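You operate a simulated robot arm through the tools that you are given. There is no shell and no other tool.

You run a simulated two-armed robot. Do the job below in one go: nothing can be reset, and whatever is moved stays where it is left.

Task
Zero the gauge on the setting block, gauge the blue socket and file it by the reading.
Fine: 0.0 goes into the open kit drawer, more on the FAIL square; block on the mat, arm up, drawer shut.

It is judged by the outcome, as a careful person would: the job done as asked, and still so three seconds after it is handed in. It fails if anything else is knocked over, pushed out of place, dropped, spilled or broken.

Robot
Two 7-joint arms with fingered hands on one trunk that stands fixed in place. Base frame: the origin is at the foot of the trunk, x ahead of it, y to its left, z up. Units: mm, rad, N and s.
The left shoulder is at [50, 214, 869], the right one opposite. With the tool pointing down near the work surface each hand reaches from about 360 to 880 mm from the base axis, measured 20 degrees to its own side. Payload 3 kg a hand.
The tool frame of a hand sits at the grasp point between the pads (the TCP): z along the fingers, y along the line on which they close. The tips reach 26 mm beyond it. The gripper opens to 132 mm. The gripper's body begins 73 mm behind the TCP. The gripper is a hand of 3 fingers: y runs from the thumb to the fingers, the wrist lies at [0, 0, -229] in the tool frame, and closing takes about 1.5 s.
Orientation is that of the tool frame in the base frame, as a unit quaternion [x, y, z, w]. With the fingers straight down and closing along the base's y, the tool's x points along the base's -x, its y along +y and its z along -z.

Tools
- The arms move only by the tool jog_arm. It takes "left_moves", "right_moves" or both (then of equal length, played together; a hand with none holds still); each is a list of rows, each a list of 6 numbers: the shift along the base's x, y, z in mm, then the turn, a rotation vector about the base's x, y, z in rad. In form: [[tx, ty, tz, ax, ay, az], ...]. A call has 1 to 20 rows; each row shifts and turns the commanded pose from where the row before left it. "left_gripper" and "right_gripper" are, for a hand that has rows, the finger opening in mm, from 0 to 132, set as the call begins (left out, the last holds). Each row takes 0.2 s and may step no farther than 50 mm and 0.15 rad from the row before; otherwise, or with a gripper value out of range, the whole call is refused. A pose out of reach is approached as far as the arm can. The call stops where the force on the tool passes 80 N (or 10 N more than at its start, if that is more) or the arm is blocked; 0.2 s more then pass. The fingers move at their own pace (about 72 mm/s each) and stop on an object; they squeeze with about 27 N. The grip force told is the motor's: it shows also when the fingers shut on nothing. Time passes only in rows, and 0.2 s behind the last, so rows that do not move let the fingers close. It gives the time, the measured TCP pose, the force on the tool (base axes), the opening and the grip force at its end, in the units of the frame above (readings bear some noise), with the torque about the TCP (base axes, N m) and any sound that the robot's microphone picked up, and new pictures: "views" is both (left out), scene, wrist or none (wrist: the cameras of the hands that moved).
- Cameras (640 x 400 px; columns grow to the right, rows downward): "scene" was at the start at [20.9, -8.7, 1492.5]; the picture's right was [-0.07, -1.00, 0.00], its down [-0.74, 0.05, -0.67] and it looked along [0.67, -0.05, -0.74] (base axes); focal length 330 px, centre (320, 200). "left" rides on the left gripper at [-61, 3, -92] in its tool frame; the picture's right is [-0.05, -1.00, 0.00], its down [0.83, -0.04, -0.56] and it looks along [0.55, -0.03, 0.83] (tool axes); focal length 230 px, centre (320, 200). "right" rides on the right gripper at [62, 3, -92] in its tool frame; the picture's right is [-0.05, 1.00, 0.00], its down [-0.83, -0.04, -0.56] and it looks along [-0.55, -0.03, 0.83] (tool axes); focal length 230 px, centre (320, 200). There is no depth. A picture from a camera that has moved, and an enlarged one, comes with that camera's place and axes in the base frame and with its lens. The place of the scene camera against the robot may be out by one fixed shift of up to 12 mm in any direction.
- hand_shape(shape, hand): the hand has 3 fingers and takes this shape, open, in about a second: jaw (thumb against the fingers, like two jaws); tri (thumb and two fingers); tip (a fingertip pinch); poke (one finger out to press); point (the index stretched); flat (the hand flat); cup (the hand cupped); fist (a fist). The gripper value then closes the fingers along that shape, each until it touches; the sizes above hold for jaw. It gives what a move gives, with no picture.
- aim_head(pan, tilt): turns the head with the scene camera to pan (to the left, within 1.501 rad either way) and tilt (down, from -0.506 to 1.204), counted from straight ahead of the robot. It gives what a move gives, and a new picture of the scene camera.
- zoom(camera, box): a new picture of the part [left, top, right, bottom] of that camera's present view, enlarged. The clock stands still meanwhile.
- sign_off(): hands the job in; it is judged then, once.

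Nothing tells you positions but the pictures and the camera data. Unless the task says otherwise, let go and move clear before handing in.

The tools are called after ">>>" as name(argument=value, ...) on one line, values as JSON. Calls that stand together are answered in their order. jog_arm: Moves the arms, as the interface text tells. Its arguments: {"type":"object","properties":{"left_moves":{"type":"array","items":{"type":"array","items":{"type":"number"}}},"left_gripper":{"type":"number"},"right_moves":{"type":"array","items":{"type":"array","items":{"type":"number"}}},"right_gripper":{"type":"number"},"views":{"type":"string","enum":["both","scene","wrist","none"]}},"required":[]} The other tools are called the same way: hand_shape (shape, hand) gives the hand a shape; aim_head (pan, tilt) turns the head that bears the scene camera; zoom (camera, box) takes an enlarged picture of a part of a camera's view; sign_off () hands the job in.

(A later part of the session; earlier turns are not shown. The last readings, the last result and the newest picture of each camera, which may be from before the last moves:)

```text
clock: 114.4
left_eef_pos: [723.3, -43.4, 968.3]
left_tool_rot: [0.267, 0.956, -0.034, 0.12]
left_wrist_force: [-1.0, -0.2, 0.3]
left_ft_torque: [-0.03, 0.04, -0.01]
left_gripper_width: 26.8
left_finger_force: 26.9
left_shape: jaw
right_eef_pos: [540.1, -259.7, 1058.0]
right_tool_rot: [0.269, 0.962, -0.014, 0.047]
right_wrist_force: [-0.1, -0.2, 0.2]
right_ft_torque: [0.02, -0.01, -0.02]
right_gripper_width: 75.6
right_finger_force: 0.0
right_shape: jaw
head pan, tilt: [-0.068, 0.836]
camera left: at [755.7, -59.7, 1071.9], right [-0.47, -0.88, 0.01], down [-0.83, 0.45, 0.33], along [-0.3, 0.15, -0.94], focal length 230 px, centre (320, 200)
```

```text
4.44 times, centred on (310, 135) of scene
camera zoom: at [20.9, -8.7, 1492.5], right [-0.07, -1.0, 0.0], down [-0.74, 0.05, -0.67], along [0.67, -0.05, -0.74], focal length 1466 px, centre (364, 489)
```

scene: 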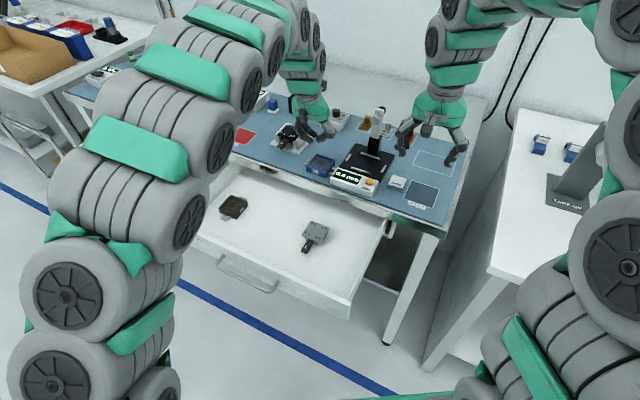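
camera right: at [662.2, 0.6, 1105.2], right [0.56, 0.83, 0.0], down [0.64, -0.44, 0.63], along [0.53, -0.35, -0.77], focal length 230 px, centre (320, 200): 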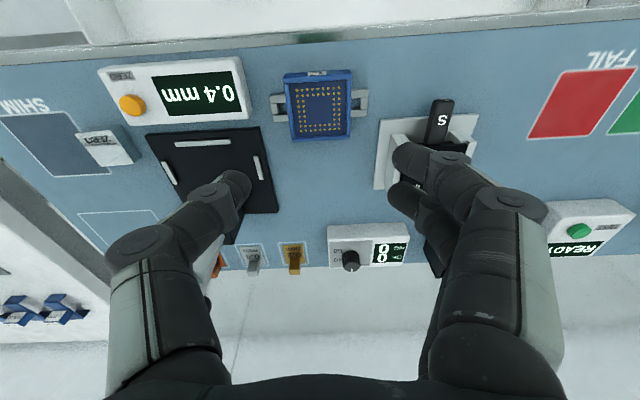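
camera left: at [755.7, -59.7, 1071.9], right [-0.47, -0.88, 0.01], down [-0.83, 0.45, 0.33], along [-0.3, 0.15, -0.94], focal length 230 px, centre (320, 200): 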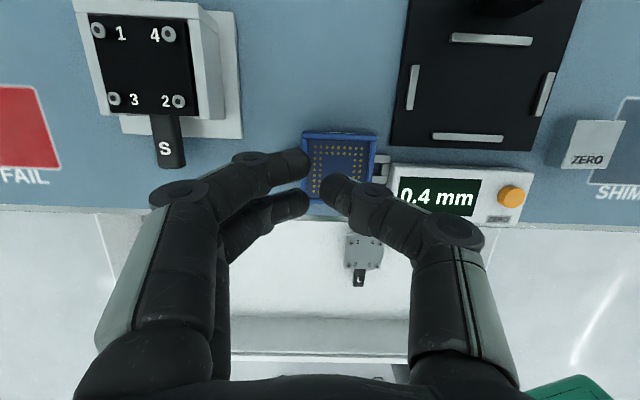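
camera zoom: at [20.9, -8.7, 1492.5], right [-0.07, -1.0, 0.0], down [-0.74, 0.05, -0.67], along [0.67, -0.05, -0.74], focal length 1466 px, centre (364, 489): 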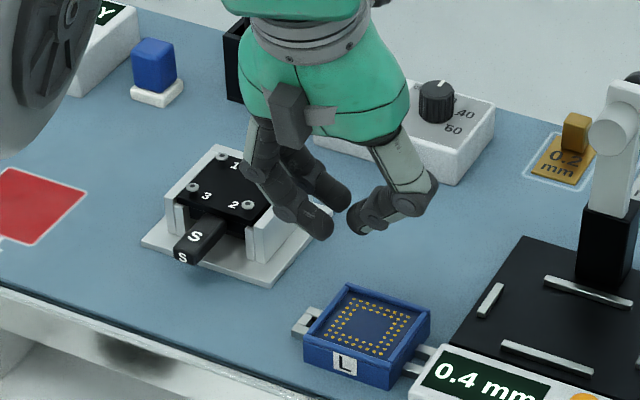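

The shallow grip slipped off as I lifted, and the socket stayed on the mat, slightly shifted toward the readout. I'll open, rise clear and inspect.

>>> jog_arm(left_moves=[[0, 0, 30, 0, 0, 0], [0, 0, 20, 0.0259, 0.0428, 0], [0, 0, 10, 0.0518, 0.0855, 0], [0, 0, 0, 0, 0, 0]], left_gripper=90, views="both")

>>> zoom(camera="left", box=[230, 80, 450, 260])

>>> zoom(camera="scene", box=[295, 140, 365, 200])

```text
clock: 115.4
left_eef_pos: [721.6, -41.3, 1028.2]
left_tool_rot: [0.269, 0.962, -0.013, 0.048]
left_wrist_force: [-0.6, -0.1, -0.4]
left_ft_torque: [0.02, 0.02, 0.03]
left_gripper_width: 89.7
left_finger_force: 0.0
left_shape: jaw
right_eef_pos: [540.2, -260.0, 1056.9]
right_tool_rot: [0.27, 0.962, -0.013, 0.047]
right_wrist_force: [0.4, 0.1, -1.2]
right_ft_torque: [-0.04, 0.01, -0.01]
right_gripper_width: 75.5
right_finger_force: 0.0
right_shape: jaw
head pan, tilt: [-0.068, 0.836]
camera left: at [768.3, -67.1, 1124.4], right [-0.47, -0.88, 0.01], down [-0.78, 0.42, 0.47], along [-0.42, 0.22, -0.88], focal length 230 px, centre (320, 200)
```

scene: 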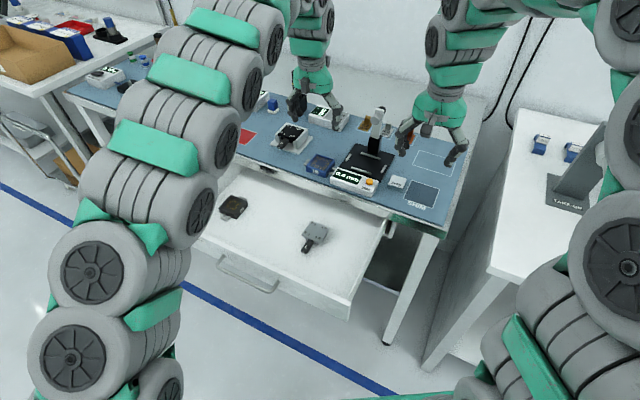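
left: 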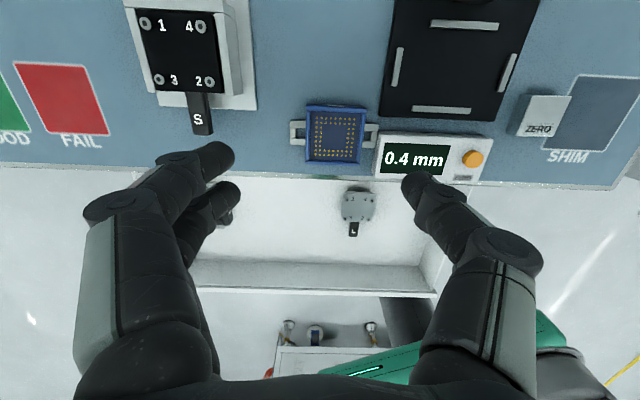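

```text
2.22 times, centred on (340, 170) of left
camera zoom: at [768.3, -67.1, 1124.4], right [-0.47, -0.88, 0.01], down [-0.78, 0.42, 0.47], along [-0.42, 0.22, -0.88], focal length 511 px, centre (276, 267)
```

zoom: 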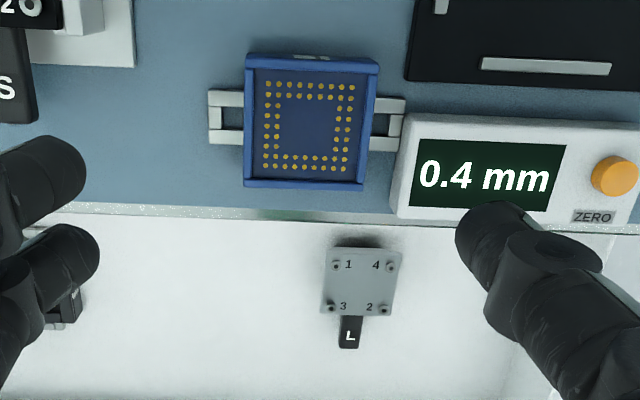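

```text
6.67 times, centred on (330, 170) of scene
camera zoom: at [20.9, -8.7, 1492.5], right [-0.07, -1.0, 0.0], down [-0.74, 0.05, -0.67], along [0.67, -0.05, -0.74], focal length 2200 px, centre (253, 400)
```

zoom: 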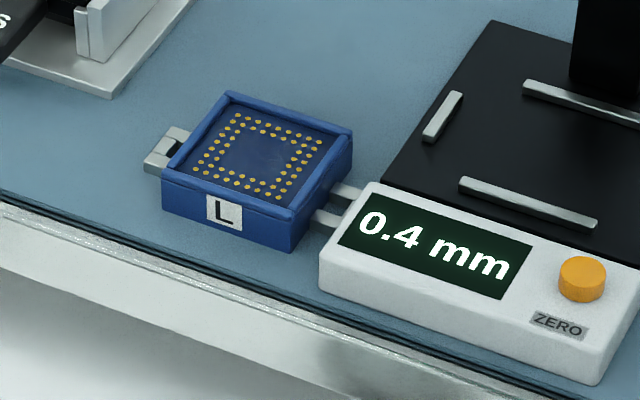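

The socket is intact and nothing else moved; it just slid until its right lug lies beside the readout. A grip on the front and rear faces, which have no lugs, will be deeper. I'll turn the left hand a quarter turn in the air for that.

>>> jog_arm(left_moves=[[0, 0, 20, 0.0518, 0.0855, 0], [0, 0, 20, 0, 0, 0.14], [0, 0, 10, 0, 0, 0.14], [0, 0, 0, 0, 0, 0.14], [0, 0, 0, 0, 0, 0.14], [0, 0, 0, 0, 0, 0.14], [0, 0, 0, 0, 0, 0.14], [0, 0, 0, 0, 0, 0.14], [0, 0, 0, 0, 0, 0.14], [0, 0, 0, 0, 0, 0.14], [0, 0, 0, 0, 0, 0.14], [0, 0, 0, 0, 0, 0.171], [0, 0, 0, 0, 0, 0]], left_gripper=90, views="both")

```text
refused: row 12 steps farther than a row can; nothing moved
```

>>> jog_arm(left_moves=[[0, 0, 20, 0.0518, 0.0855, 0], [0, 0, 20, 0, 0, 0.143], [0, 0, 10, 0, 0, 0.143], [0, 0, 0, 0, 0, 0.143], [0, 0, 0, 0, 0, 0.143], [0, 0, 0, 0, 0, 0.143], [0, 0, 0, 0, 0, 0.143], [0, 0, 0, 0, 0, 0.143], [0, 0, 0, 0, 0, 0.143], [0, 0, 0, 0, 0, 0.143], [0, 0, 0, 0, 0, 0.143], [0, 0, 0, 0, 0, 0.141], [0, 0, 0, 0, 0, 0]], left_gripper=90, views="both")

```text
clock: 118.2
left_eef_pos: [703.7, -34.7, 1049.9]
left_tool_rot: [-0.49, 0.872, 0.0, 0.0]
left_wrist_force: [0.5, 0.5, 0.5]
left_ft_torque: [-0.01, 0.02, 0.0]
left_gripper_width: 90.0
left_finger_force: 0.0
left_shape: jaw
left hand out of reach, approached as far as the arm can: row 3
right_eef_pos: [541.1, -260.0, 1058.5]
right_tool_rot: [0.269, 0.962, -0.014, 0.047]
right_wrist_force: [-0.3, 0.1, -0.1]
right_ft_torque: [0.03, 0.0, 0.04]
right_gripper_width: 75.6
right_finger_force: 0.1
right_shape: jaw
head pan, tilt: [-0.068, 0.836]
camera left: at [733.2, 18.4, 1141.1], right [0.88, -0.47, 0.0], down [-0.39, -0.73, 0.56], along [-0.26, -0.49, -0.83], focal length 230 px, centre (320, 200)
```

scene: 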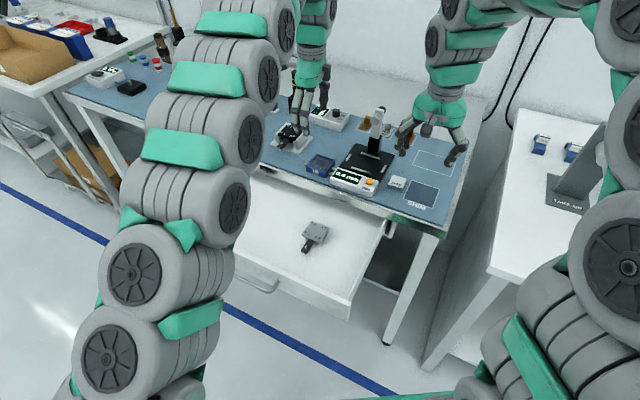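
left: 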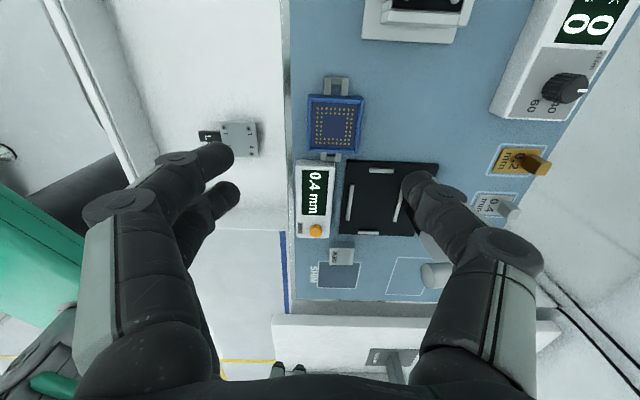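

The quarter turn works; the socket is at about (714,-52). I'll tilt the hand 0.4 rad sideways (needed later for reach) and come over the socket for a front/rear grip.

>>> jog_arm(left_moves=[[1.7, -8.8, -25, 0.114, -0.069, 0], [1.7, -8.8, -25, 0.114, -0.069, 0], [1.6, -8.9, -25, 0.114, -0.069, 0], [0, 0, 0, 0, 0, 0]], left_gripper=84, views="both")

>>> zoom(camera="left", box=[220, 60, 420, 260])

>>> zoom(camera="scene", box=[265, 80, 375, 200])

```text
clock: 119.2
left_eef_pos: [709.4, -58.8, 973.2]
left_tool_rot: [-0.483, 0.853, 0.098, 0.174]
left_wrist_force: [0.4, 0.9, -0.3]
left_ft_torque: [-0.07, 0.02, -0.02]
left_gripper_width: 84.3
left_finger_force: 0.0
left_shape: jaw
right_eef_pos: [540.5, -260.4, 1057.1]
right_tool_rot: [0.269, 0.962, -0.014, 0.048]
right_wrist_force: [0.7, 0.4, -0.8]
right_ft_torque: [-0.06, -0.02, -0.01]
right_gripper_width: 75.7
right_finger_force: 0.1
right_shape: jaw
head pan, tilt: [-0.068, 0.836]
camera left: at [717.1, -40.4, 1082.2], right [0.88, -0.47, 0.02], down [-0.47, -0.86, 0.19], along [-0.07, -0.17, -0.98], focal length 230 px, centre (320, 200)
```

scene: 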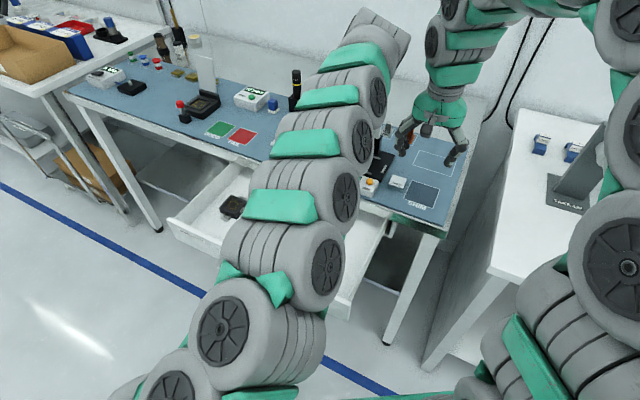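
left: 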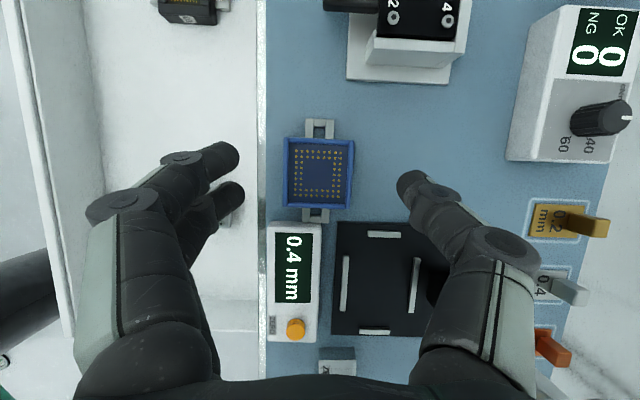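

```text
2.00 times, centred on (320, 160) of left
camera zoom: at [717.1, -40.4, 1082.2], right [0.88, -0.47, 0.02], down [-0.47, -0.86, 0.19], along [-0.07, -0.17, -0.98], focal length 460 px, centre (320, 280)
```

zoom: 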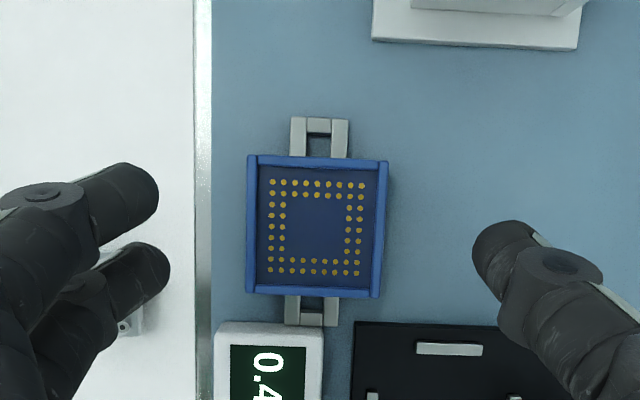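

```text
3.33 times, centred on (320, 140) of scene
camera zoom: at [21.1, -8.3, 1492.5], right [-0.07, -1.0, 0.0], down [-0.74, 0.05, -0.67], along [0.67, -0.05, -0.74], focal length 1100 px, centre (320, 400)
```

zoom: 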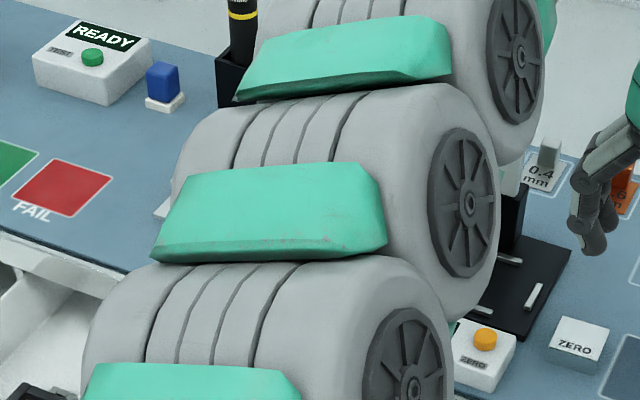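

The overhead left view shows the socket centred between the fingers front-to-rear. I'll descend with the fingers in front of and behind it.

>>> jog_arm(left_moves=[[-1.5, -2.6, -25, 0, 0, 0], [0, 0, -25, 0, 0, 0], [0, 0, -18, 0, 0, 0], [0, 0, 0, 0, 0, 0]], left_gripper=80, views="wrist")

>>> zoom(camera="left", box=[220, 60, 420, 260])

```text
clock: 120.2
left_eef_pos: [707.3, -64.1, 906.1]
left_tool_rot: [-0.481, 0.854, 0.097, 0.173]
left_wrist_force: [0.9, -0.1, -0.6]
left_ft_torque: [0.03, 0.0, 0.01]
left_gripper_width: 80.2
left_finger_force: 0.1
left_shape: jaw
right_eef_pos: [540.2, -259.6, 1058.1]
right_tool_rot: [0.269, 0.962, -0.014, 0.048]
right_wrist_force: [-0.5, -0.6, -0.6]
right_ft_torque: [0.02, -0.03, -0.02]
right_gripper_width: 75.5
right_finger_force: 0.0
right_shape: jaw
head pan, tilt: [-0.068, 0.836]
camera left: at [714.9, -45.5, 1014.4], right [0.88, -0.48, 0.02], down [-0.47, -0.86, 0.19], along [-0.07, -0.18, -0.98], focal length 230 px, centre (320, 200)
```

left: 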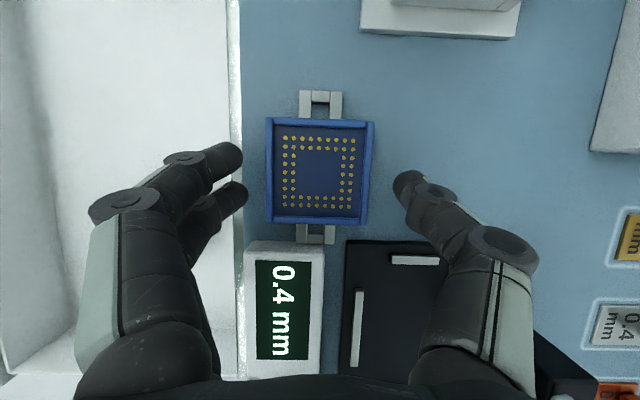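

```text
2.00 times, centred on (320, 160) of left
camera zoom: at [714.9, -45.5, 1014.4], right [0.88, -0.48, 0.02], down [-0.47, -0.86, 0.19], along [-0.07, -0.18, -0.98], focal length 460 px, centre (320, 280)
```

zoom: 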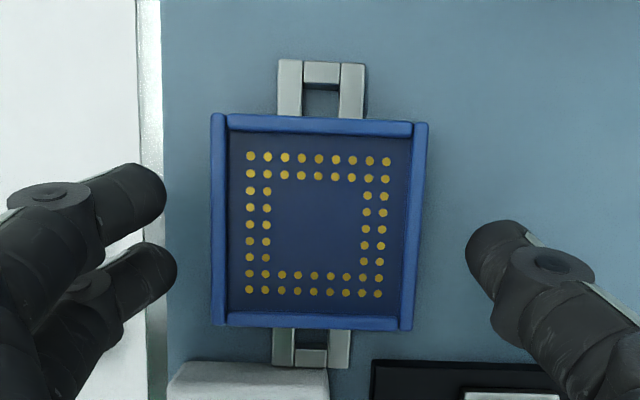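

Centred front-to-rear; I'll shift about 5 mm along the bench and go down the last 10 mm, watching for contact with the mat.

>>> jog_arm(left_moves=[[2.6, 4.3, -4, 0, 0, 0], [0, 0, -4, 0, 0, 0], [0, 0, -2, 0, 0, 0], [0, 0, 0, 0, 0, 0]], left_gripper=78, views="wrist")

>>> zoom(camera="left", box=[220, 60, 420, 260])

```text
clock: 121.2
left_eef_pos: [710.2, -59.1, 895.0]
left_tool_rot: [-0.48, 0.854, 0.098, 0.174]
left_wrist_force: [0.0, -0.2, 0.8]
left_ft_torque: [0.0, -0.01, 0.0]
left_gripper_width: 78.4
left_finger_force: 0.1
left_shape: jaw
right_eef_pos: [539.9, -258.9, 1057.3]
right_tool_rot: [0.269, 0.962, -0.014, 0.048]
right_wrist_force: [-1.2, -0.2, -0.9]
right_ft_torque: [0.01, 0.0, -0.02]
right_gripper_width: 75.5
right_finger_force: 0.1
right_shape: jaw
head pan, tilt: [-0.068, 0.836]
camera left: at [718.2, -41.0, 1004.3], right [0.88, -0.48, 0.02], down [-0.47, -0.86, 0.19], along [-0.07, -0.18, -0.98], focal length 230 px, centre (320, 200)
```

left: 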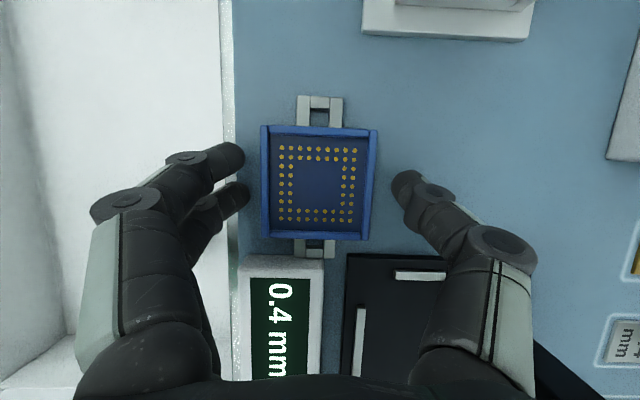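

```text
2.00 times, centred on (320, 160) of left
camera zoom: at [718.2, -41.0, 1004.3], right [0.88, -0.48, 0.02], down [-0.47, -0.86, 0.19], along [-0.07, -0.18, -0.98], focal length 460 px, centre (320, 280)
```

zoom: 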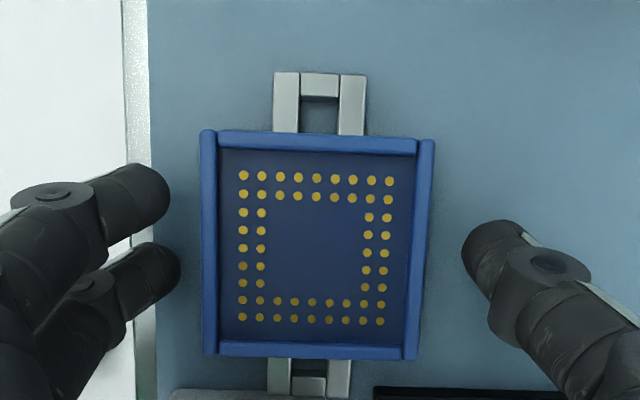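

Now well aligned. Closing.

>>> jog_arm(left_moves=[[0, 0, 0, 0, 0, 0], [0, 0, 0, 0, 0, 0], [0, 0, 0, 0, 0, 0], [0, 0, 0, 0, 0, 0], [0, 0, 0, 0, 0, 0]], left_gripper=38, views="wrist")

>>> zoom(camera="left", box=[220, 60, 420, 260])

```text
clock: 122.4
left_eef_pos: [708.1, -58.6, 896.4]
left_tool_rot: [-0.481, 0.854, 0.098, 0.173]
left_wrist_force: [0.4, 1.3, -0.2]
left_ft_torque: [0.04, -0.02, 0.04]
left_gripper_width: 53.6
left_finger_force: 27.1
left_shape: jaw
right_eef_pos: [540.0, -260.2, 1058.5]
right_tool_rot: [0.27, 0.962, -0.013, 0.048]
right_wrist_force: [1.1, -0.2, -0.3]
right_ft_torque: [0.01, -0.02, -0.02]
right_gripper_width: 75.6
right_finger_force: 0.1
right_shape: jaw
head pan, tilt: [-0.068, 0.836]
camera left: at [718.3, -40.8, 1004.4], right [0.88, -0.48, 0.02], down [-0.47, -0.86, 0.19], along [-0.07, -0.18, -0.98], focal length 230 px, centre (320, 200)
```

left: 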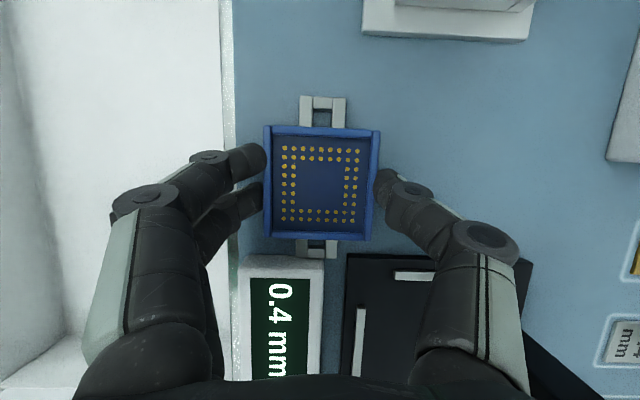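

```text
2.00 times, centred on (320, 160) of left
camera zoom: at [718.3, -40.8, 1004.4], right [0.88, -0.48, 0.02], down [-0.47, -0.86, 0.19], along [-0.07, -0.18, -0.98], focal length 460 px, centre (320, 280)
```

zoom: 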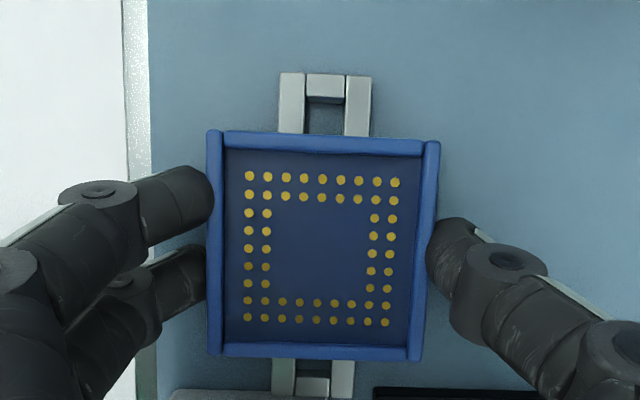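

Good grip, 27 N. I'll lift a small amount first and check that it follows.

>>> jog_arm(left_moves=[[0.4, 0.6, 3, 0, 0, 0], [0.5, 0.9, 5, 0, 0, 0], [0, 0, 8, 0, 0, 0], [0, 0, 0, 0, 0, 0]], views="wrist")

>>> zoom(camera="left", box=[220, 60, 420, 260])

```text
clock: 123.4
left_eef_pos: [713.0, -58.2, 911.1]
left_tool_rot: [-0.481, 0.854, 0.097, 0.173]
left_wrist_force: [-0.3, 0.2, -0.7]
left_ft_torque: [-0.01, -0.03, -0.03]
left_gripper_width: 53.6
left_finger_force: 26.5
left_shape: jaw
right_eef_pos: [539.9, -260.5, 1057.8]
right_tool_rot: [0.269, 0.962, -0.014, 0.048]
right_wrist_force: [0.2, 0.1, -0.4]
right_ft_torque: [0.02, 0.01, -0.02]
right_gripper_width: 75.2
right_finger_force: 0.1
right_shape: jaw
head pan, tilt: [-0.068, 0.836]
camera left: at [720.0, -39.4, 1020.8], right [0.88, -0.48, 0.02], down [-0.47, -0.86, 0.19], along [-0.07, -0.18, -0.98], focal length 230 px, centre (320, 200)
```

left: 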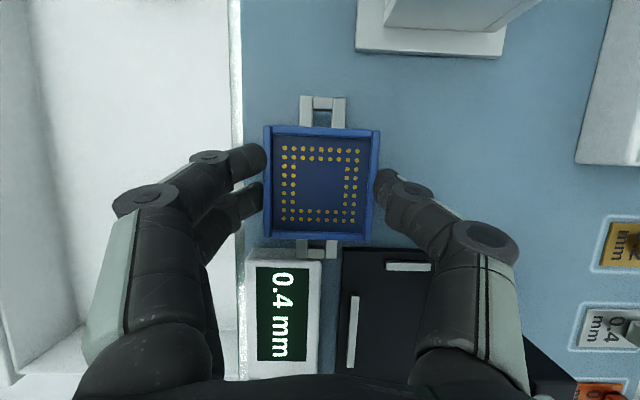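

```text
2.00 times, centred on (320, 160) of left
camera zoom: at [720.0, -39.4, 1020.8], right [0.88, -0.48, 0.02], down [-0.47, -0.86, 0.19], along [-0.07, -0.18, -0.98], focal length 460 px, centre (320, 280)
```

zoom: 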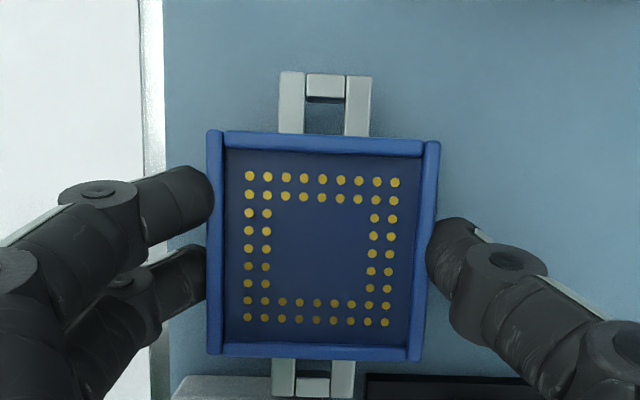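

It lifts cleanly and stays level. I'll raise it high enough to clear the small fixture and carry it along the bench toward the FAIL square.

>>> jog_arm(left_moves=[[0, 0, 22, 0, 0, 0], [0, 0, 23, 0, 0, 0], [22.5, 32.75, 0, 0, 0, 0], [22.5, 32.75, 0, 0, 0, 0], [22.5, 32.75, 0, 0, 0, 0], [0, 0, 0, 0, 0, 0]], views="both")

```text
clock: 124.8
left_eef_pos: [780.0, 41.1, 956.5]
left_tool_rot: [-0.481, 0.854, 0.098, 0.173]
left_wrist_force: [0.1, 0.6, -1.5]
left_ft_torque: [-0.02, 0.0, -0.02]
left_gripper_width: 53.7
left_finger_force: 27.1
left_shape: jaw
right_eef_pos: [540.2, -260.2, 1057.5]
right_tool_rot: [0.269, 0.962, -0.014, 0.048]
right_wrist_force: [0.8, -0.9, 0.2]
right_ft_torque: [-0.02, 0.01, 0.01]
right_gripper_width: 75.3
right_finger_force: 0.1
right_shape: jaw
head pan, tilt: [-0.068, 0.836]
camera left: at [788.5, 59.2, 1064.6], right [0.88, -0.48, 0.02], down [-0.47, -0.86, 0.19], along [-0.07, -0.18, -0.98], focal length 230 px, centre (320, 200)
```

scene: 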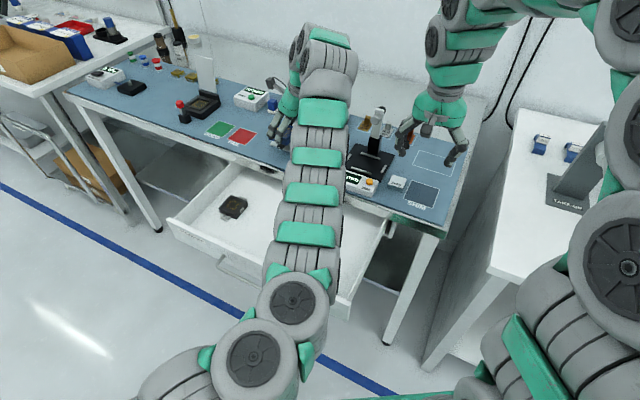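
left: 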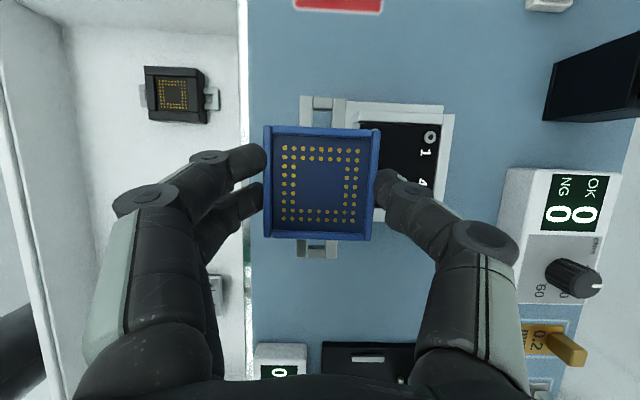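

Held steady, passing above the fixture. Continuing toward the FAIL square.

>>> jog_arm(left_moves=[[22.5, 32.75, 0, 0, 0, 0], [22.5, 32.75, 0, 0, 0, 0], [20, 29, -4, 0, 0, 0], [0, 0, 0, 0, 0, 0]], views="both")

>>> zoom(camera="left", box=[200, 0, 440, 240])

>>> zoom(camera="scene", box=[190, 60, 320, 180])

```text
clock: 125.8
left_eef_pos: [844.4, 135.1, 953.1]
left_tool_rot: [-0.481, 0.854, 0.097, 0.173]
left_wrist_force: [0.0, 1.1, -1.7]
left_ft_torque: [0.0, 0.01, 0.01]
left_gripper_width: 53.7
left_finger_force: 26.3
left_shape: jaw
right_eef_pos: [541.6, -260.0, 1058.2]
right_tool_rot: [0.27, 0.962, -0.013, 0.048]
right_wrist_force: [0.0, -0.5, 0.4]
right_ft_torque: [-0.02, 0.01, 0.01]
right_gripper_width: 75.8
right_finger_force: 0.0
right_shape: jaw
head pan, tilt: [-0.068, 0.836]
camera left: at [852.0, 153.2, 1062.1], right [0.88, -0.48, 0.02], down [-0.47, -0.86, 0.19], along [-0.07, -0.18, -0.98], focal length 230 px, centre (320, 200)
```

scene: 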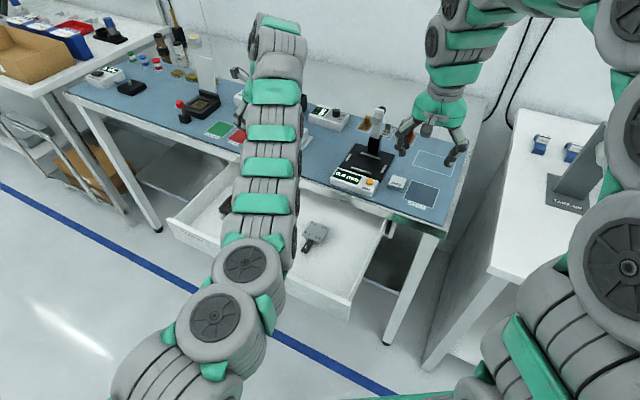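
left: 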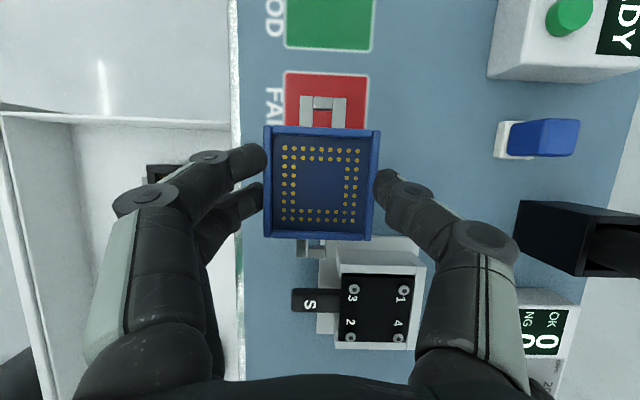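

```text
1.67 times, centred on (320, 120) of left
camera zoom: at [852.0, 153.2, 1062.1], right [0.88, -0.48, 0.02], down [-0.47, -0.86, 0.19], along [-0.07, -0.18, -0.98], focal length 384 px, centre (320, 333)
```

zoom: 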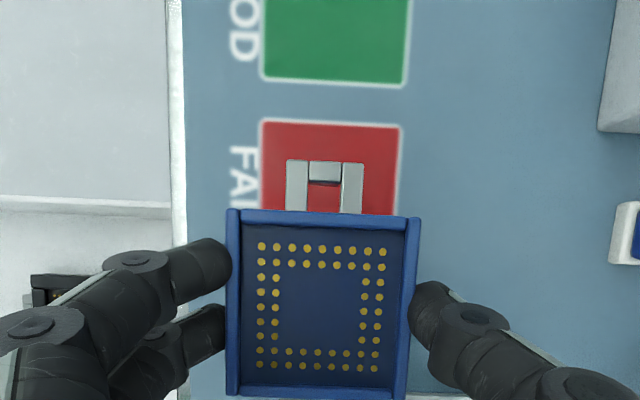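

```text
3.33 times, centred on (255, 120) of scene
camera zoom: at [20.9, -8.6, 1492.5], right [-0.07, -1.0, 0.0], down [-0.74, 0.05, -0.67], along [0.67, -0.05, -0.74], focal length 1100 px, centre (537, 467)
```

zoom: 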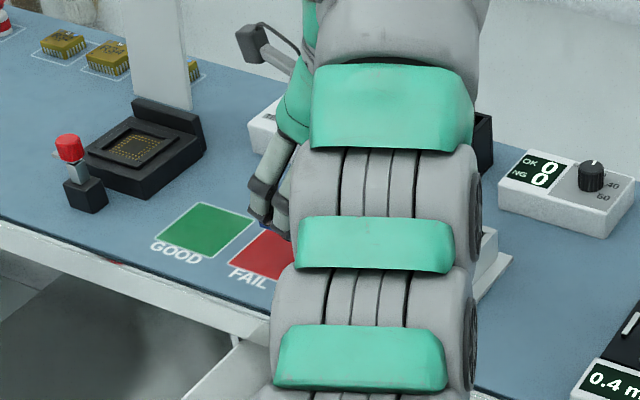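

From this overhead view the FAIL square centre is at about (875,178); the socket hangs at about (847,139). I'll move the remaining (28,39) mm while descending.

>>> jog_arm(left_moves=[[7, 9.8, -11, 0, 0, 0], [7, 9.8, -11, 0, 0, 0], [7, 9.9, -11, 0, 0, 0], [7.1, 9.9, -10, 0, 0, 0], [0, 0, 0, 0, 0, 0]], views="wrist")

>>> zoom(camera="left", box=[200, 0, 440, 240])

```text
clock: 127.0
left_eef_pos: [870.8, 174.0, 910.4]
left_tool_rot: [-0.481, 0.854, 0.097, 0.173]
left_wrist_force: [-0.5, 0.2, -1.9]
left_ft_torque: [-0.04, 0.02, -0.01]
left_gripper_width: 53.4
left_finger_force: 27.2
left_shape: jaw
right_eef_pos: [539.6, -259.4, 1058.6]
right_tool_rot: [0.269, 0.962, -0.013, 0.048]
right_wrist_force: [-0.5, -0.5, -0.4]
right_ft_torque: [0.0, -0.02, -0.01]
right_gripper_width: 75.7
right_finger_force: 0.0
right_shape: jaw
head pan, tilt: [-0.068, 0.836]
camera left: at [879.4, 193.1, 1019.0], right [0.88, -0.48, 0.02], down [-0.47, -0.86, 0.19], along [-0.07, -0.18, -0.98], focal length 230 px, centre (320, 200)
```

left: 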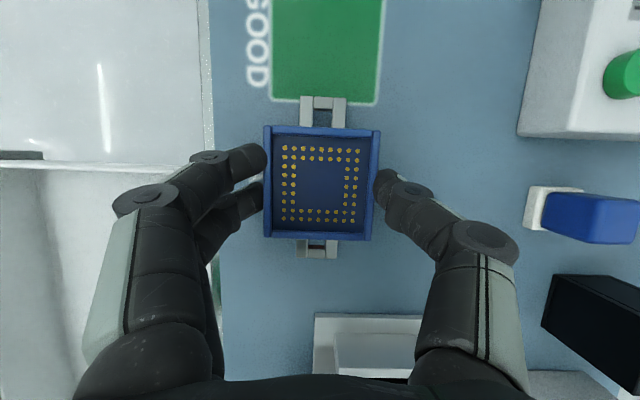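

```text
1.67 times, centred on (320, 120) of left
camera zoom: at [879.4, 193.1, 1019.0], right [0.88, -0.48, 0.02], down [-0.47, -0.86, 0.19], along [-0.07, -0.18, -0.98], focal length 384 px, centre (320, 333)
```

zoom: 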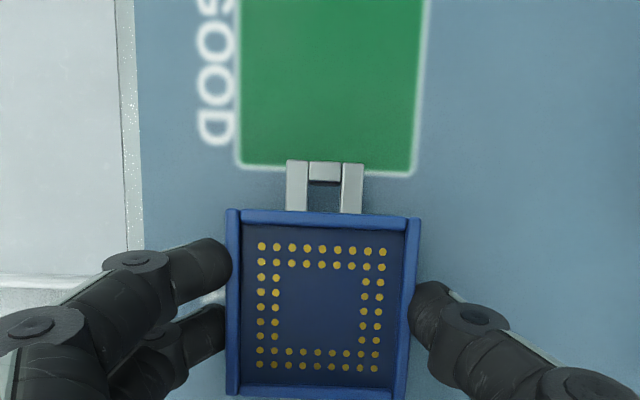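

The socket is now within about 2 mm of the FAIL square's centre. Lowering to the mat with force checks.

>>> jog_arm(left_moves=[[0, -1.0, -5, 0, 0, 0], [0, 0, -4, 0, 0, 0], [0, 0, -3, 0, 0, 0], [0, 0, 0, 0, 0, 0]], views="none")

>>> jog_arm(left_moves=[[0, 0, -1.2, 0, 0, 0], [0, 0, -1.2, 0, 0, 0], [0, 0, 0, 0, 0, 0]], views="none")

```text
clock: 128.0
left_eef_pos: [872.5, 173.8, 898.0]
left_tool_rot: [-0.481, 0.854, 0.097, 0.172]
left_wrist_force: [-0.2, -0.5, -1.7]
left_ft_torque: [0.02, 0.02, -0.02]
left_gripper_width: 53.5
left_finger_force: 27.0
left_shape: jaw
right_eef_pos: [540.6, -260.5, 1057.6]
right_tool_rot: [0.269, 0.962, -0.014, 0.048]
right_wrist_force: [0.7, -0.5, -0.6]
right_ft_torque: [0.0, -0.01, 0.01]
right_gripper_width: 75.6
right_finger_force: 0.1
right_shape: jaw
head pan, tilt: [-0.068, 0.836]
```

```text
clock: 128.8
left_eef_pos: [871.3, 173.5, 896.0]
left_tool_rot: [-0.482, 0.854, 0.097, 0.173]
left_wrist_force: [0.9, -0.7, -0.2]
left_ft_torque: [0.06, 0.06, 0.02]
left_gripper_width: 53.3
left_finger_force: 26.9
left_shape: jaw
right_eef_pos: [539.2, -259.4, 1058.0]
right_tool_rot: [0.269, 0.962, -0.013, 0.047]
right_wrist_force: [0.7, -0.5, -0.1]
right_ft_torque: [-0.02, -0.03, 0.02]
right_gripper_width: 75.5
right_finger_force: 0.1
right_shape: jaw
head pan, tilt: [-0.068, 0.836]
```

>>> jog_arm(left_moves=[[0, 0, -1.0, 0, 0, 0], [0, 0, 0, 0, 0, 0]], views="wrist")

>>> zoom(camera="left", box=[200, 0, 440, 240])

```text
clock: 129.4
left_eef_pos: [871.4, 173.9, 894.9]
left_tool_rot: [-0.48, 0.854, 0.097, 0.173]
left_wrist_force: [-0.8, -0.6, 7.7]
left_ft_torque: [0.02, 0.0, 0.0]
left_gripper_width: 53.5
left_finger_force: 26.9
left_shape: jaw
right_eef_pos: [541.5, -261.5, 1058.3]
right_tool_rot: [0.27, 0.962, -0.014, 0.047]
right_wrist_force: [-0.4, 1.0, 0.7]
right_ft_torque: [-0.02, -0.01, -0.02]
right_gripper_width: 75.9
right_finger_force: 0.1
right_shape: jaw
head pan, tilt: [-0.068, 0.836]
camera left: at [880.1, 192.0, 1003.8], right [0.88, -0.48, 0.02], down [-0.47, -0.86, 0.19], along [-0.07, -0.18, -0.98], focal length 230 px, centre (320, 200)
```

left: 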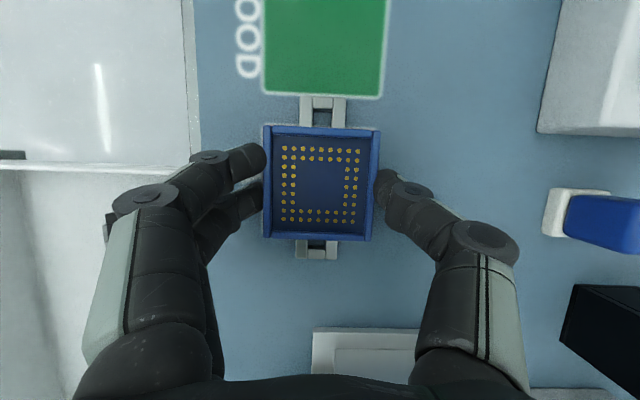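

```text
1.67 times, centred on (320, 120) of left
camera zoom: at [880.1, 192.0, 1003.8], right [0.88, -0.48, 0.02], down [-0.47, -0.86, 0.19], along [-0.07, -0.18, -0.98], focal length 384 px, centre (320, 333)
```

zoom: 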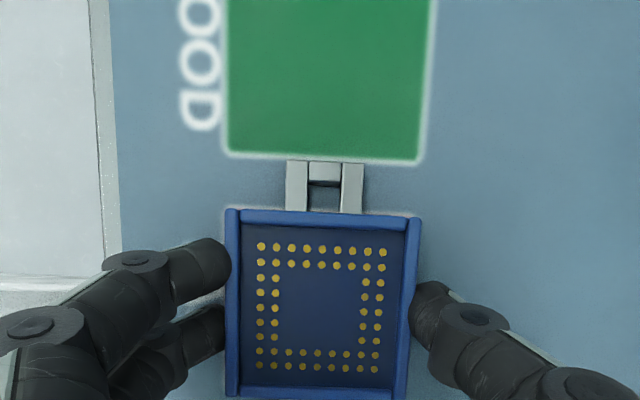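

Down on the FAIL square with about 8 N. Opening and rising straight up.

>>> jog_arm(left_moves=[[0, 0, 0.5, 0, 0, 0], [0, 0, 0, 0, 0, 0], [0, 0, 0, 0, 0, 0]], left_gripper=80, views="none")

>>> jog_arm(left_moves=[[0, 0, 10, 0, 0, 0], [-5, -7, 15, 0, 0, 0], [-15, -18, 15, 0, 0, 0], [-25, -25, 15, 0, 0, 0], [0, 0, 0, 0, 0, 0]], views="both")

>>> zoom(camera="left", box=[200, 0, 440, 240])

>>> zoom(camera="scene", box=[190, 80, 300, 180])

```text
clock: 130.2
left_eef_pos: [871.9, 174.1, 894.1]
left_tool_rot: [-0.482, 0.854, 0.097, 0.172]
left_wrist_force: [-0.1, -0.7, 1.2]
left_ft_torque: [-0.01, 0.01, 0.01]
left_gripper_width: 79.5
left_finger_force: 0.1
left_shape: jaw
right_eef_pos: [540.4, -260.7, 1057.5]
right_tool_rot: [0.269, 0.962, -0.013, 0.048]
right_wrist_force: [0.3, 0.7, 0.2]
right_ft_torque: [0.01, 0.01, 0.0]
right_gripper_width: 75.5
right_finger_force: 0.0
right_shape: jaw
head pan, tilt: [-0.068, 0.836]
```

```text
clock: 131.4
left_eef_pos: [827.1, 122.5, 948.7]
left_tool_rot: [-0.481, 0.854, 0.098, 0.173]
left_wrist_force: [-0.3, -0.4, -0.3]
left_ft_torque: [-0.03, 0.0, 0.0]
left_gripper_width: 79.7
left_finger_force: 0.1
left_shape: jaw
right_eef_pos: [539.9, -260.2, 1057.9]
right_tool_rot: [0.27, 0.962, -0.013, 0.048]
right_wrist_force: [0.2, 0.4, 0.0]
right_ft_torque: [0.01, -0.01, -0.04]
right_gripper_width: 75.8
right_finger_force: 0.0
right_shape: jaw
head pan, tilt: [-0.068, 0.836]
camera left: at [834.9, 141.7, 1057.9], right [0.88, -0.48, 0.02], down [-0.47, -0.86, 0.19], along [-0.07, -0.18, -0.98], focal length 230 px, centre (320, 200)
```

scene: 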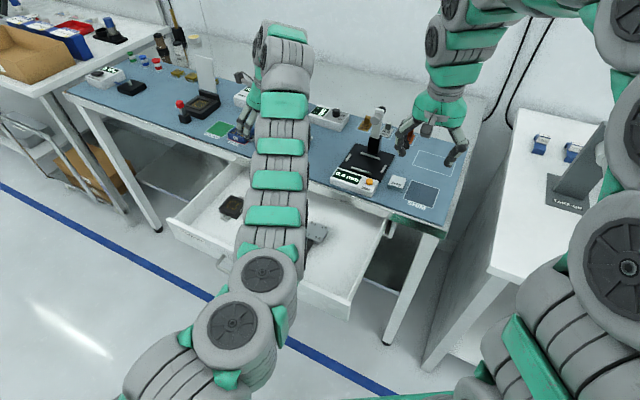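
left: 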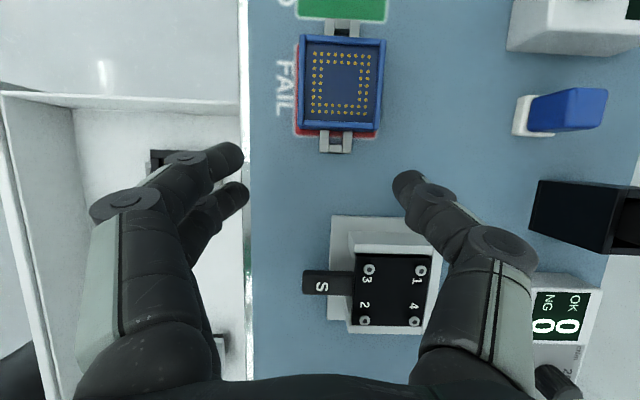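

```text
1.67 times, centred on (320, 120) of left
camera zoom: at [834.9, 141.7, 1057.9], right [0.88, -0.48, 0.02], down [-0.47, -0.86, 0.19], along [-0.07, -0.18, -0.98], focal length 384 px, centre (320, 333)
```

zoom: 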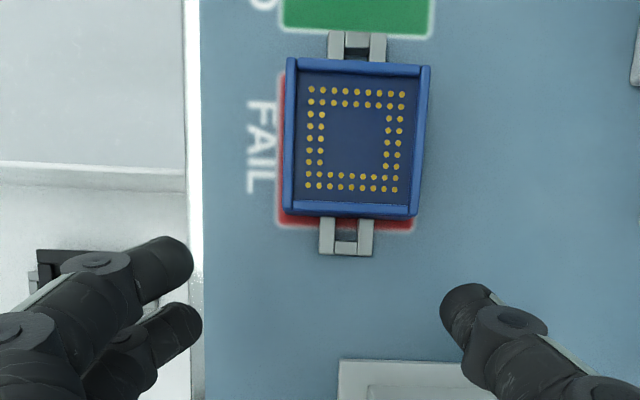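

```text
4.00 times, centred on (245, 130) of scene
camera zoom: at [20.9, -8.7, 1492.5], right [-0.07, -1.0, 0.0], down [-0.74, 0.05, -0.67], along [0.67, -0.05, -0.74], focal length 1320 px, centre (620, 480)
```

zoom: 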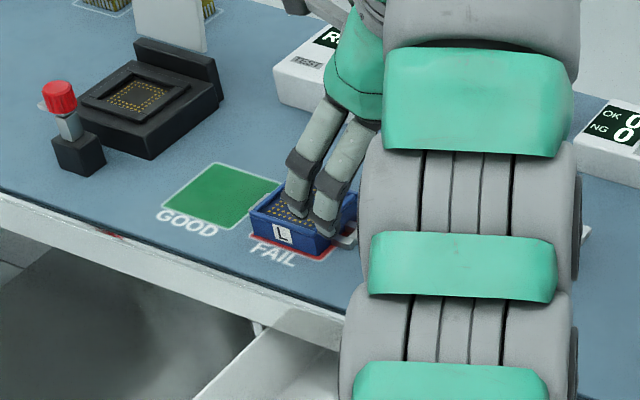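

The socket sits squarely on the FAIL square. Next the drawer: its handle bar is at about d 284 mm from my measurements, centred near (425,150,784). I'll bring the left hand back in front of the drawer, undoing the sideways tilt.

>>> jog_arm(left_moves=[[-20, -5, 20, 0, 0, 0], [-35, 0, 15, 0, 0, 0], [-40, 5, 0, -0.114, 0.069, 0], [-40, 5, 0, -0.114, 0.069, 0], [-40, 5, 0, -0.114, 0.069, 0], [-45, 8, 0, 0, 0, 0], [-45, 6, 0, 0, 0, 0], [-45, 6, 0, 0, 0, 0], [-45, 6, 0, 0, 0, 0], [-45, 6, 0, 0, 0, 0], [-37, 7, 0, 0, 0, 0], [0, 0, 0, 0, 0, 0]], left_gripper=60, views="both")

>>> zoom(camera="scene", box=[190, 80, 420, 210])

```text
clock: 134.0
left_eef_pos: [447.2, 163.2, 1001.2]
left_tool_rot: [-0.491, 0.871, 0.0, 0.001]
left_wrist_force: [-0.1, -0.3, -1.0]
left_ft_torque: [0.02, 0.01, 0.0]
left_gripper_width: 60.1
left_finger_force: 0.0
left_shape: jaw
left hand out of reach, approached as far as the arm can: row 6, 7
right_eef_pos: [539.1, -260.4, 1057.3]
right_tool_rot: [0.27, 0.962, -0.014, 0.047]
right_wrist_force: [0.3, -0.2, -0.4]
right_ft_torque: [-0.01, -0.02, -0.02]
right_gripper_width: 75.9
right_finger_force: 0.1
right_shape: jaw
head pan, tilt: [-0.068, 0.836]
camera left: at [475.2, 216.2, 1093.2], right [0.88, -0.47, 0.0], down [-0.39, -0.73, 0.56], along [-0.26, -0.49, -0.83], focal length 230 px, centre (320, 200)
```

scene: 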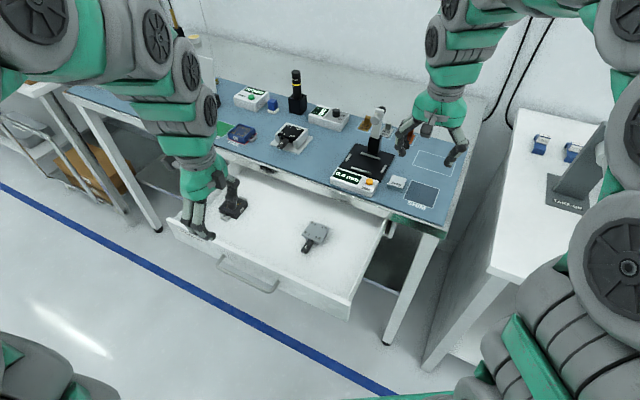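
left: 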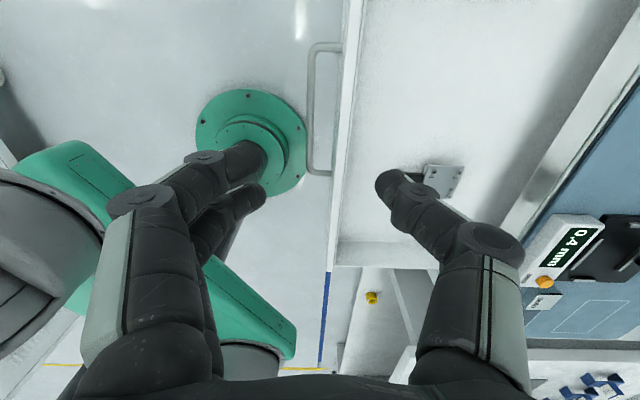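

```text
2.78 times, centred on (305, 145) of scene
camera zoom: at [20.9, -8.7, 1492.5], right [-0.07, -1.0, 0.0], down [-0.74, 0.05, -0.67], along [0.67, -0.05, -0.74], focal length 918 px, centre (362, 353)
```

zoom: 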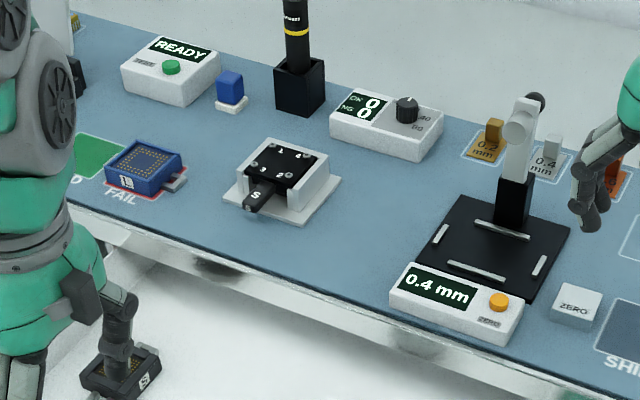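

The scene confirms: socket on FAIL, gauge arm up, block on the mat. The handle bar runs at d≈286, centred at l≈-352. I'll move the closed left hand in front of the handle, tilted so the fingertips lead, and lower it to handle height.

>>> jog_arm(left_moves=[[-20, 3, 0, -0.0518, -0.0855, 0], [-20, 3, 0, -0.0518, -0.0855, 0], [-17, 2.3, 0, -0.0518, -0.0855, 0], [0, 0, -40, 0, 0, 0], [0, 0, -40, 0, 0, 0], [0, 0, -40, 0, 0, 0], [0, 0, 0, 0, 0, 0]], left_gripper=0, views="both")

>>> zoom(camera="scene", box=[150, 160, 370, 330])

```text
clock: 135.6
left_eef_pos: [437.4, 172.2, 912.2]
left_tool_rot: [-0.485, 0.862, -0.13, 0.072]
left_wrist_force: [-0.6, 0.7, 0.5]
left_ft_torque: [0.02, 0.03, 0.04]
left_gripper_width: 0.1
left_finger_force: 27.3
left_shape: jaw
left hand out of reach, approached as far as the arm can: row 4, 5, 6
right_eef_pos: [540.4, -260.3, 1058.1]
right_tool_rot: [0.27, 0.962, -0.013, 0.048]
right_wrist_force: [-0.3, 0.3, 0.0]
right_ft_torque: [-0.01, 0.0, 0.01]
right_gripper_width: 75.5
right_finger_force: 0.1
right_shape: jaw
head pan, tilt: [-0.068, 0.836]
camera left: at [442.6, 240.2, 998.8], right [0.84, -0.45, 0.29], down [-0.53, -0.65, 0.55], along [-0.06, -0.62, -0.79], focal length 230 px, centre (320, 200)
```

scene: 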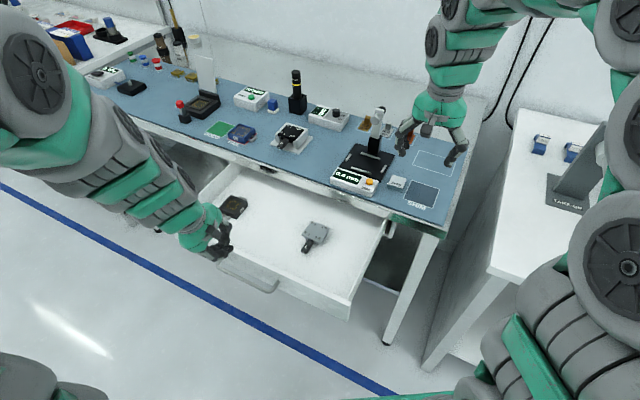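
left: 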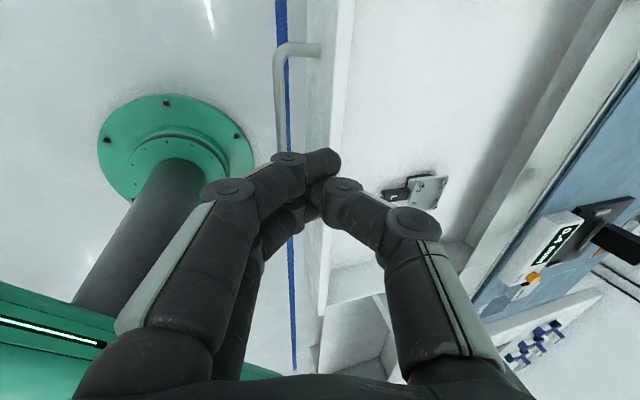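

```text
2.35 times, centred on (260, 245) of scene
camera zoom: at [20.9, -8.7, 1492.5], right [-0.07, -1.0, 0.0], down [-0.74, 0.05, -0.67], along [0.67, -0.05, -0.74], focal length 776 px, centre (461, 94)
```

zoom: 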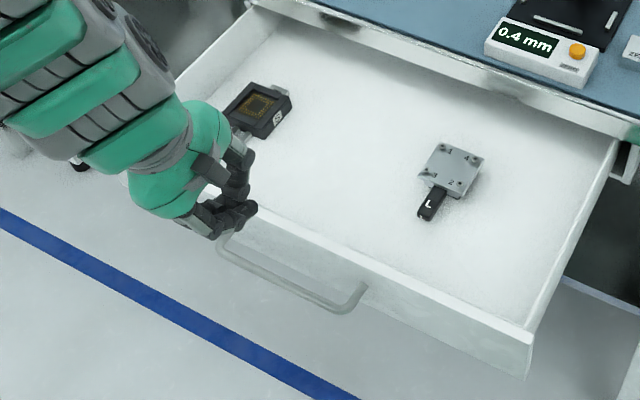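

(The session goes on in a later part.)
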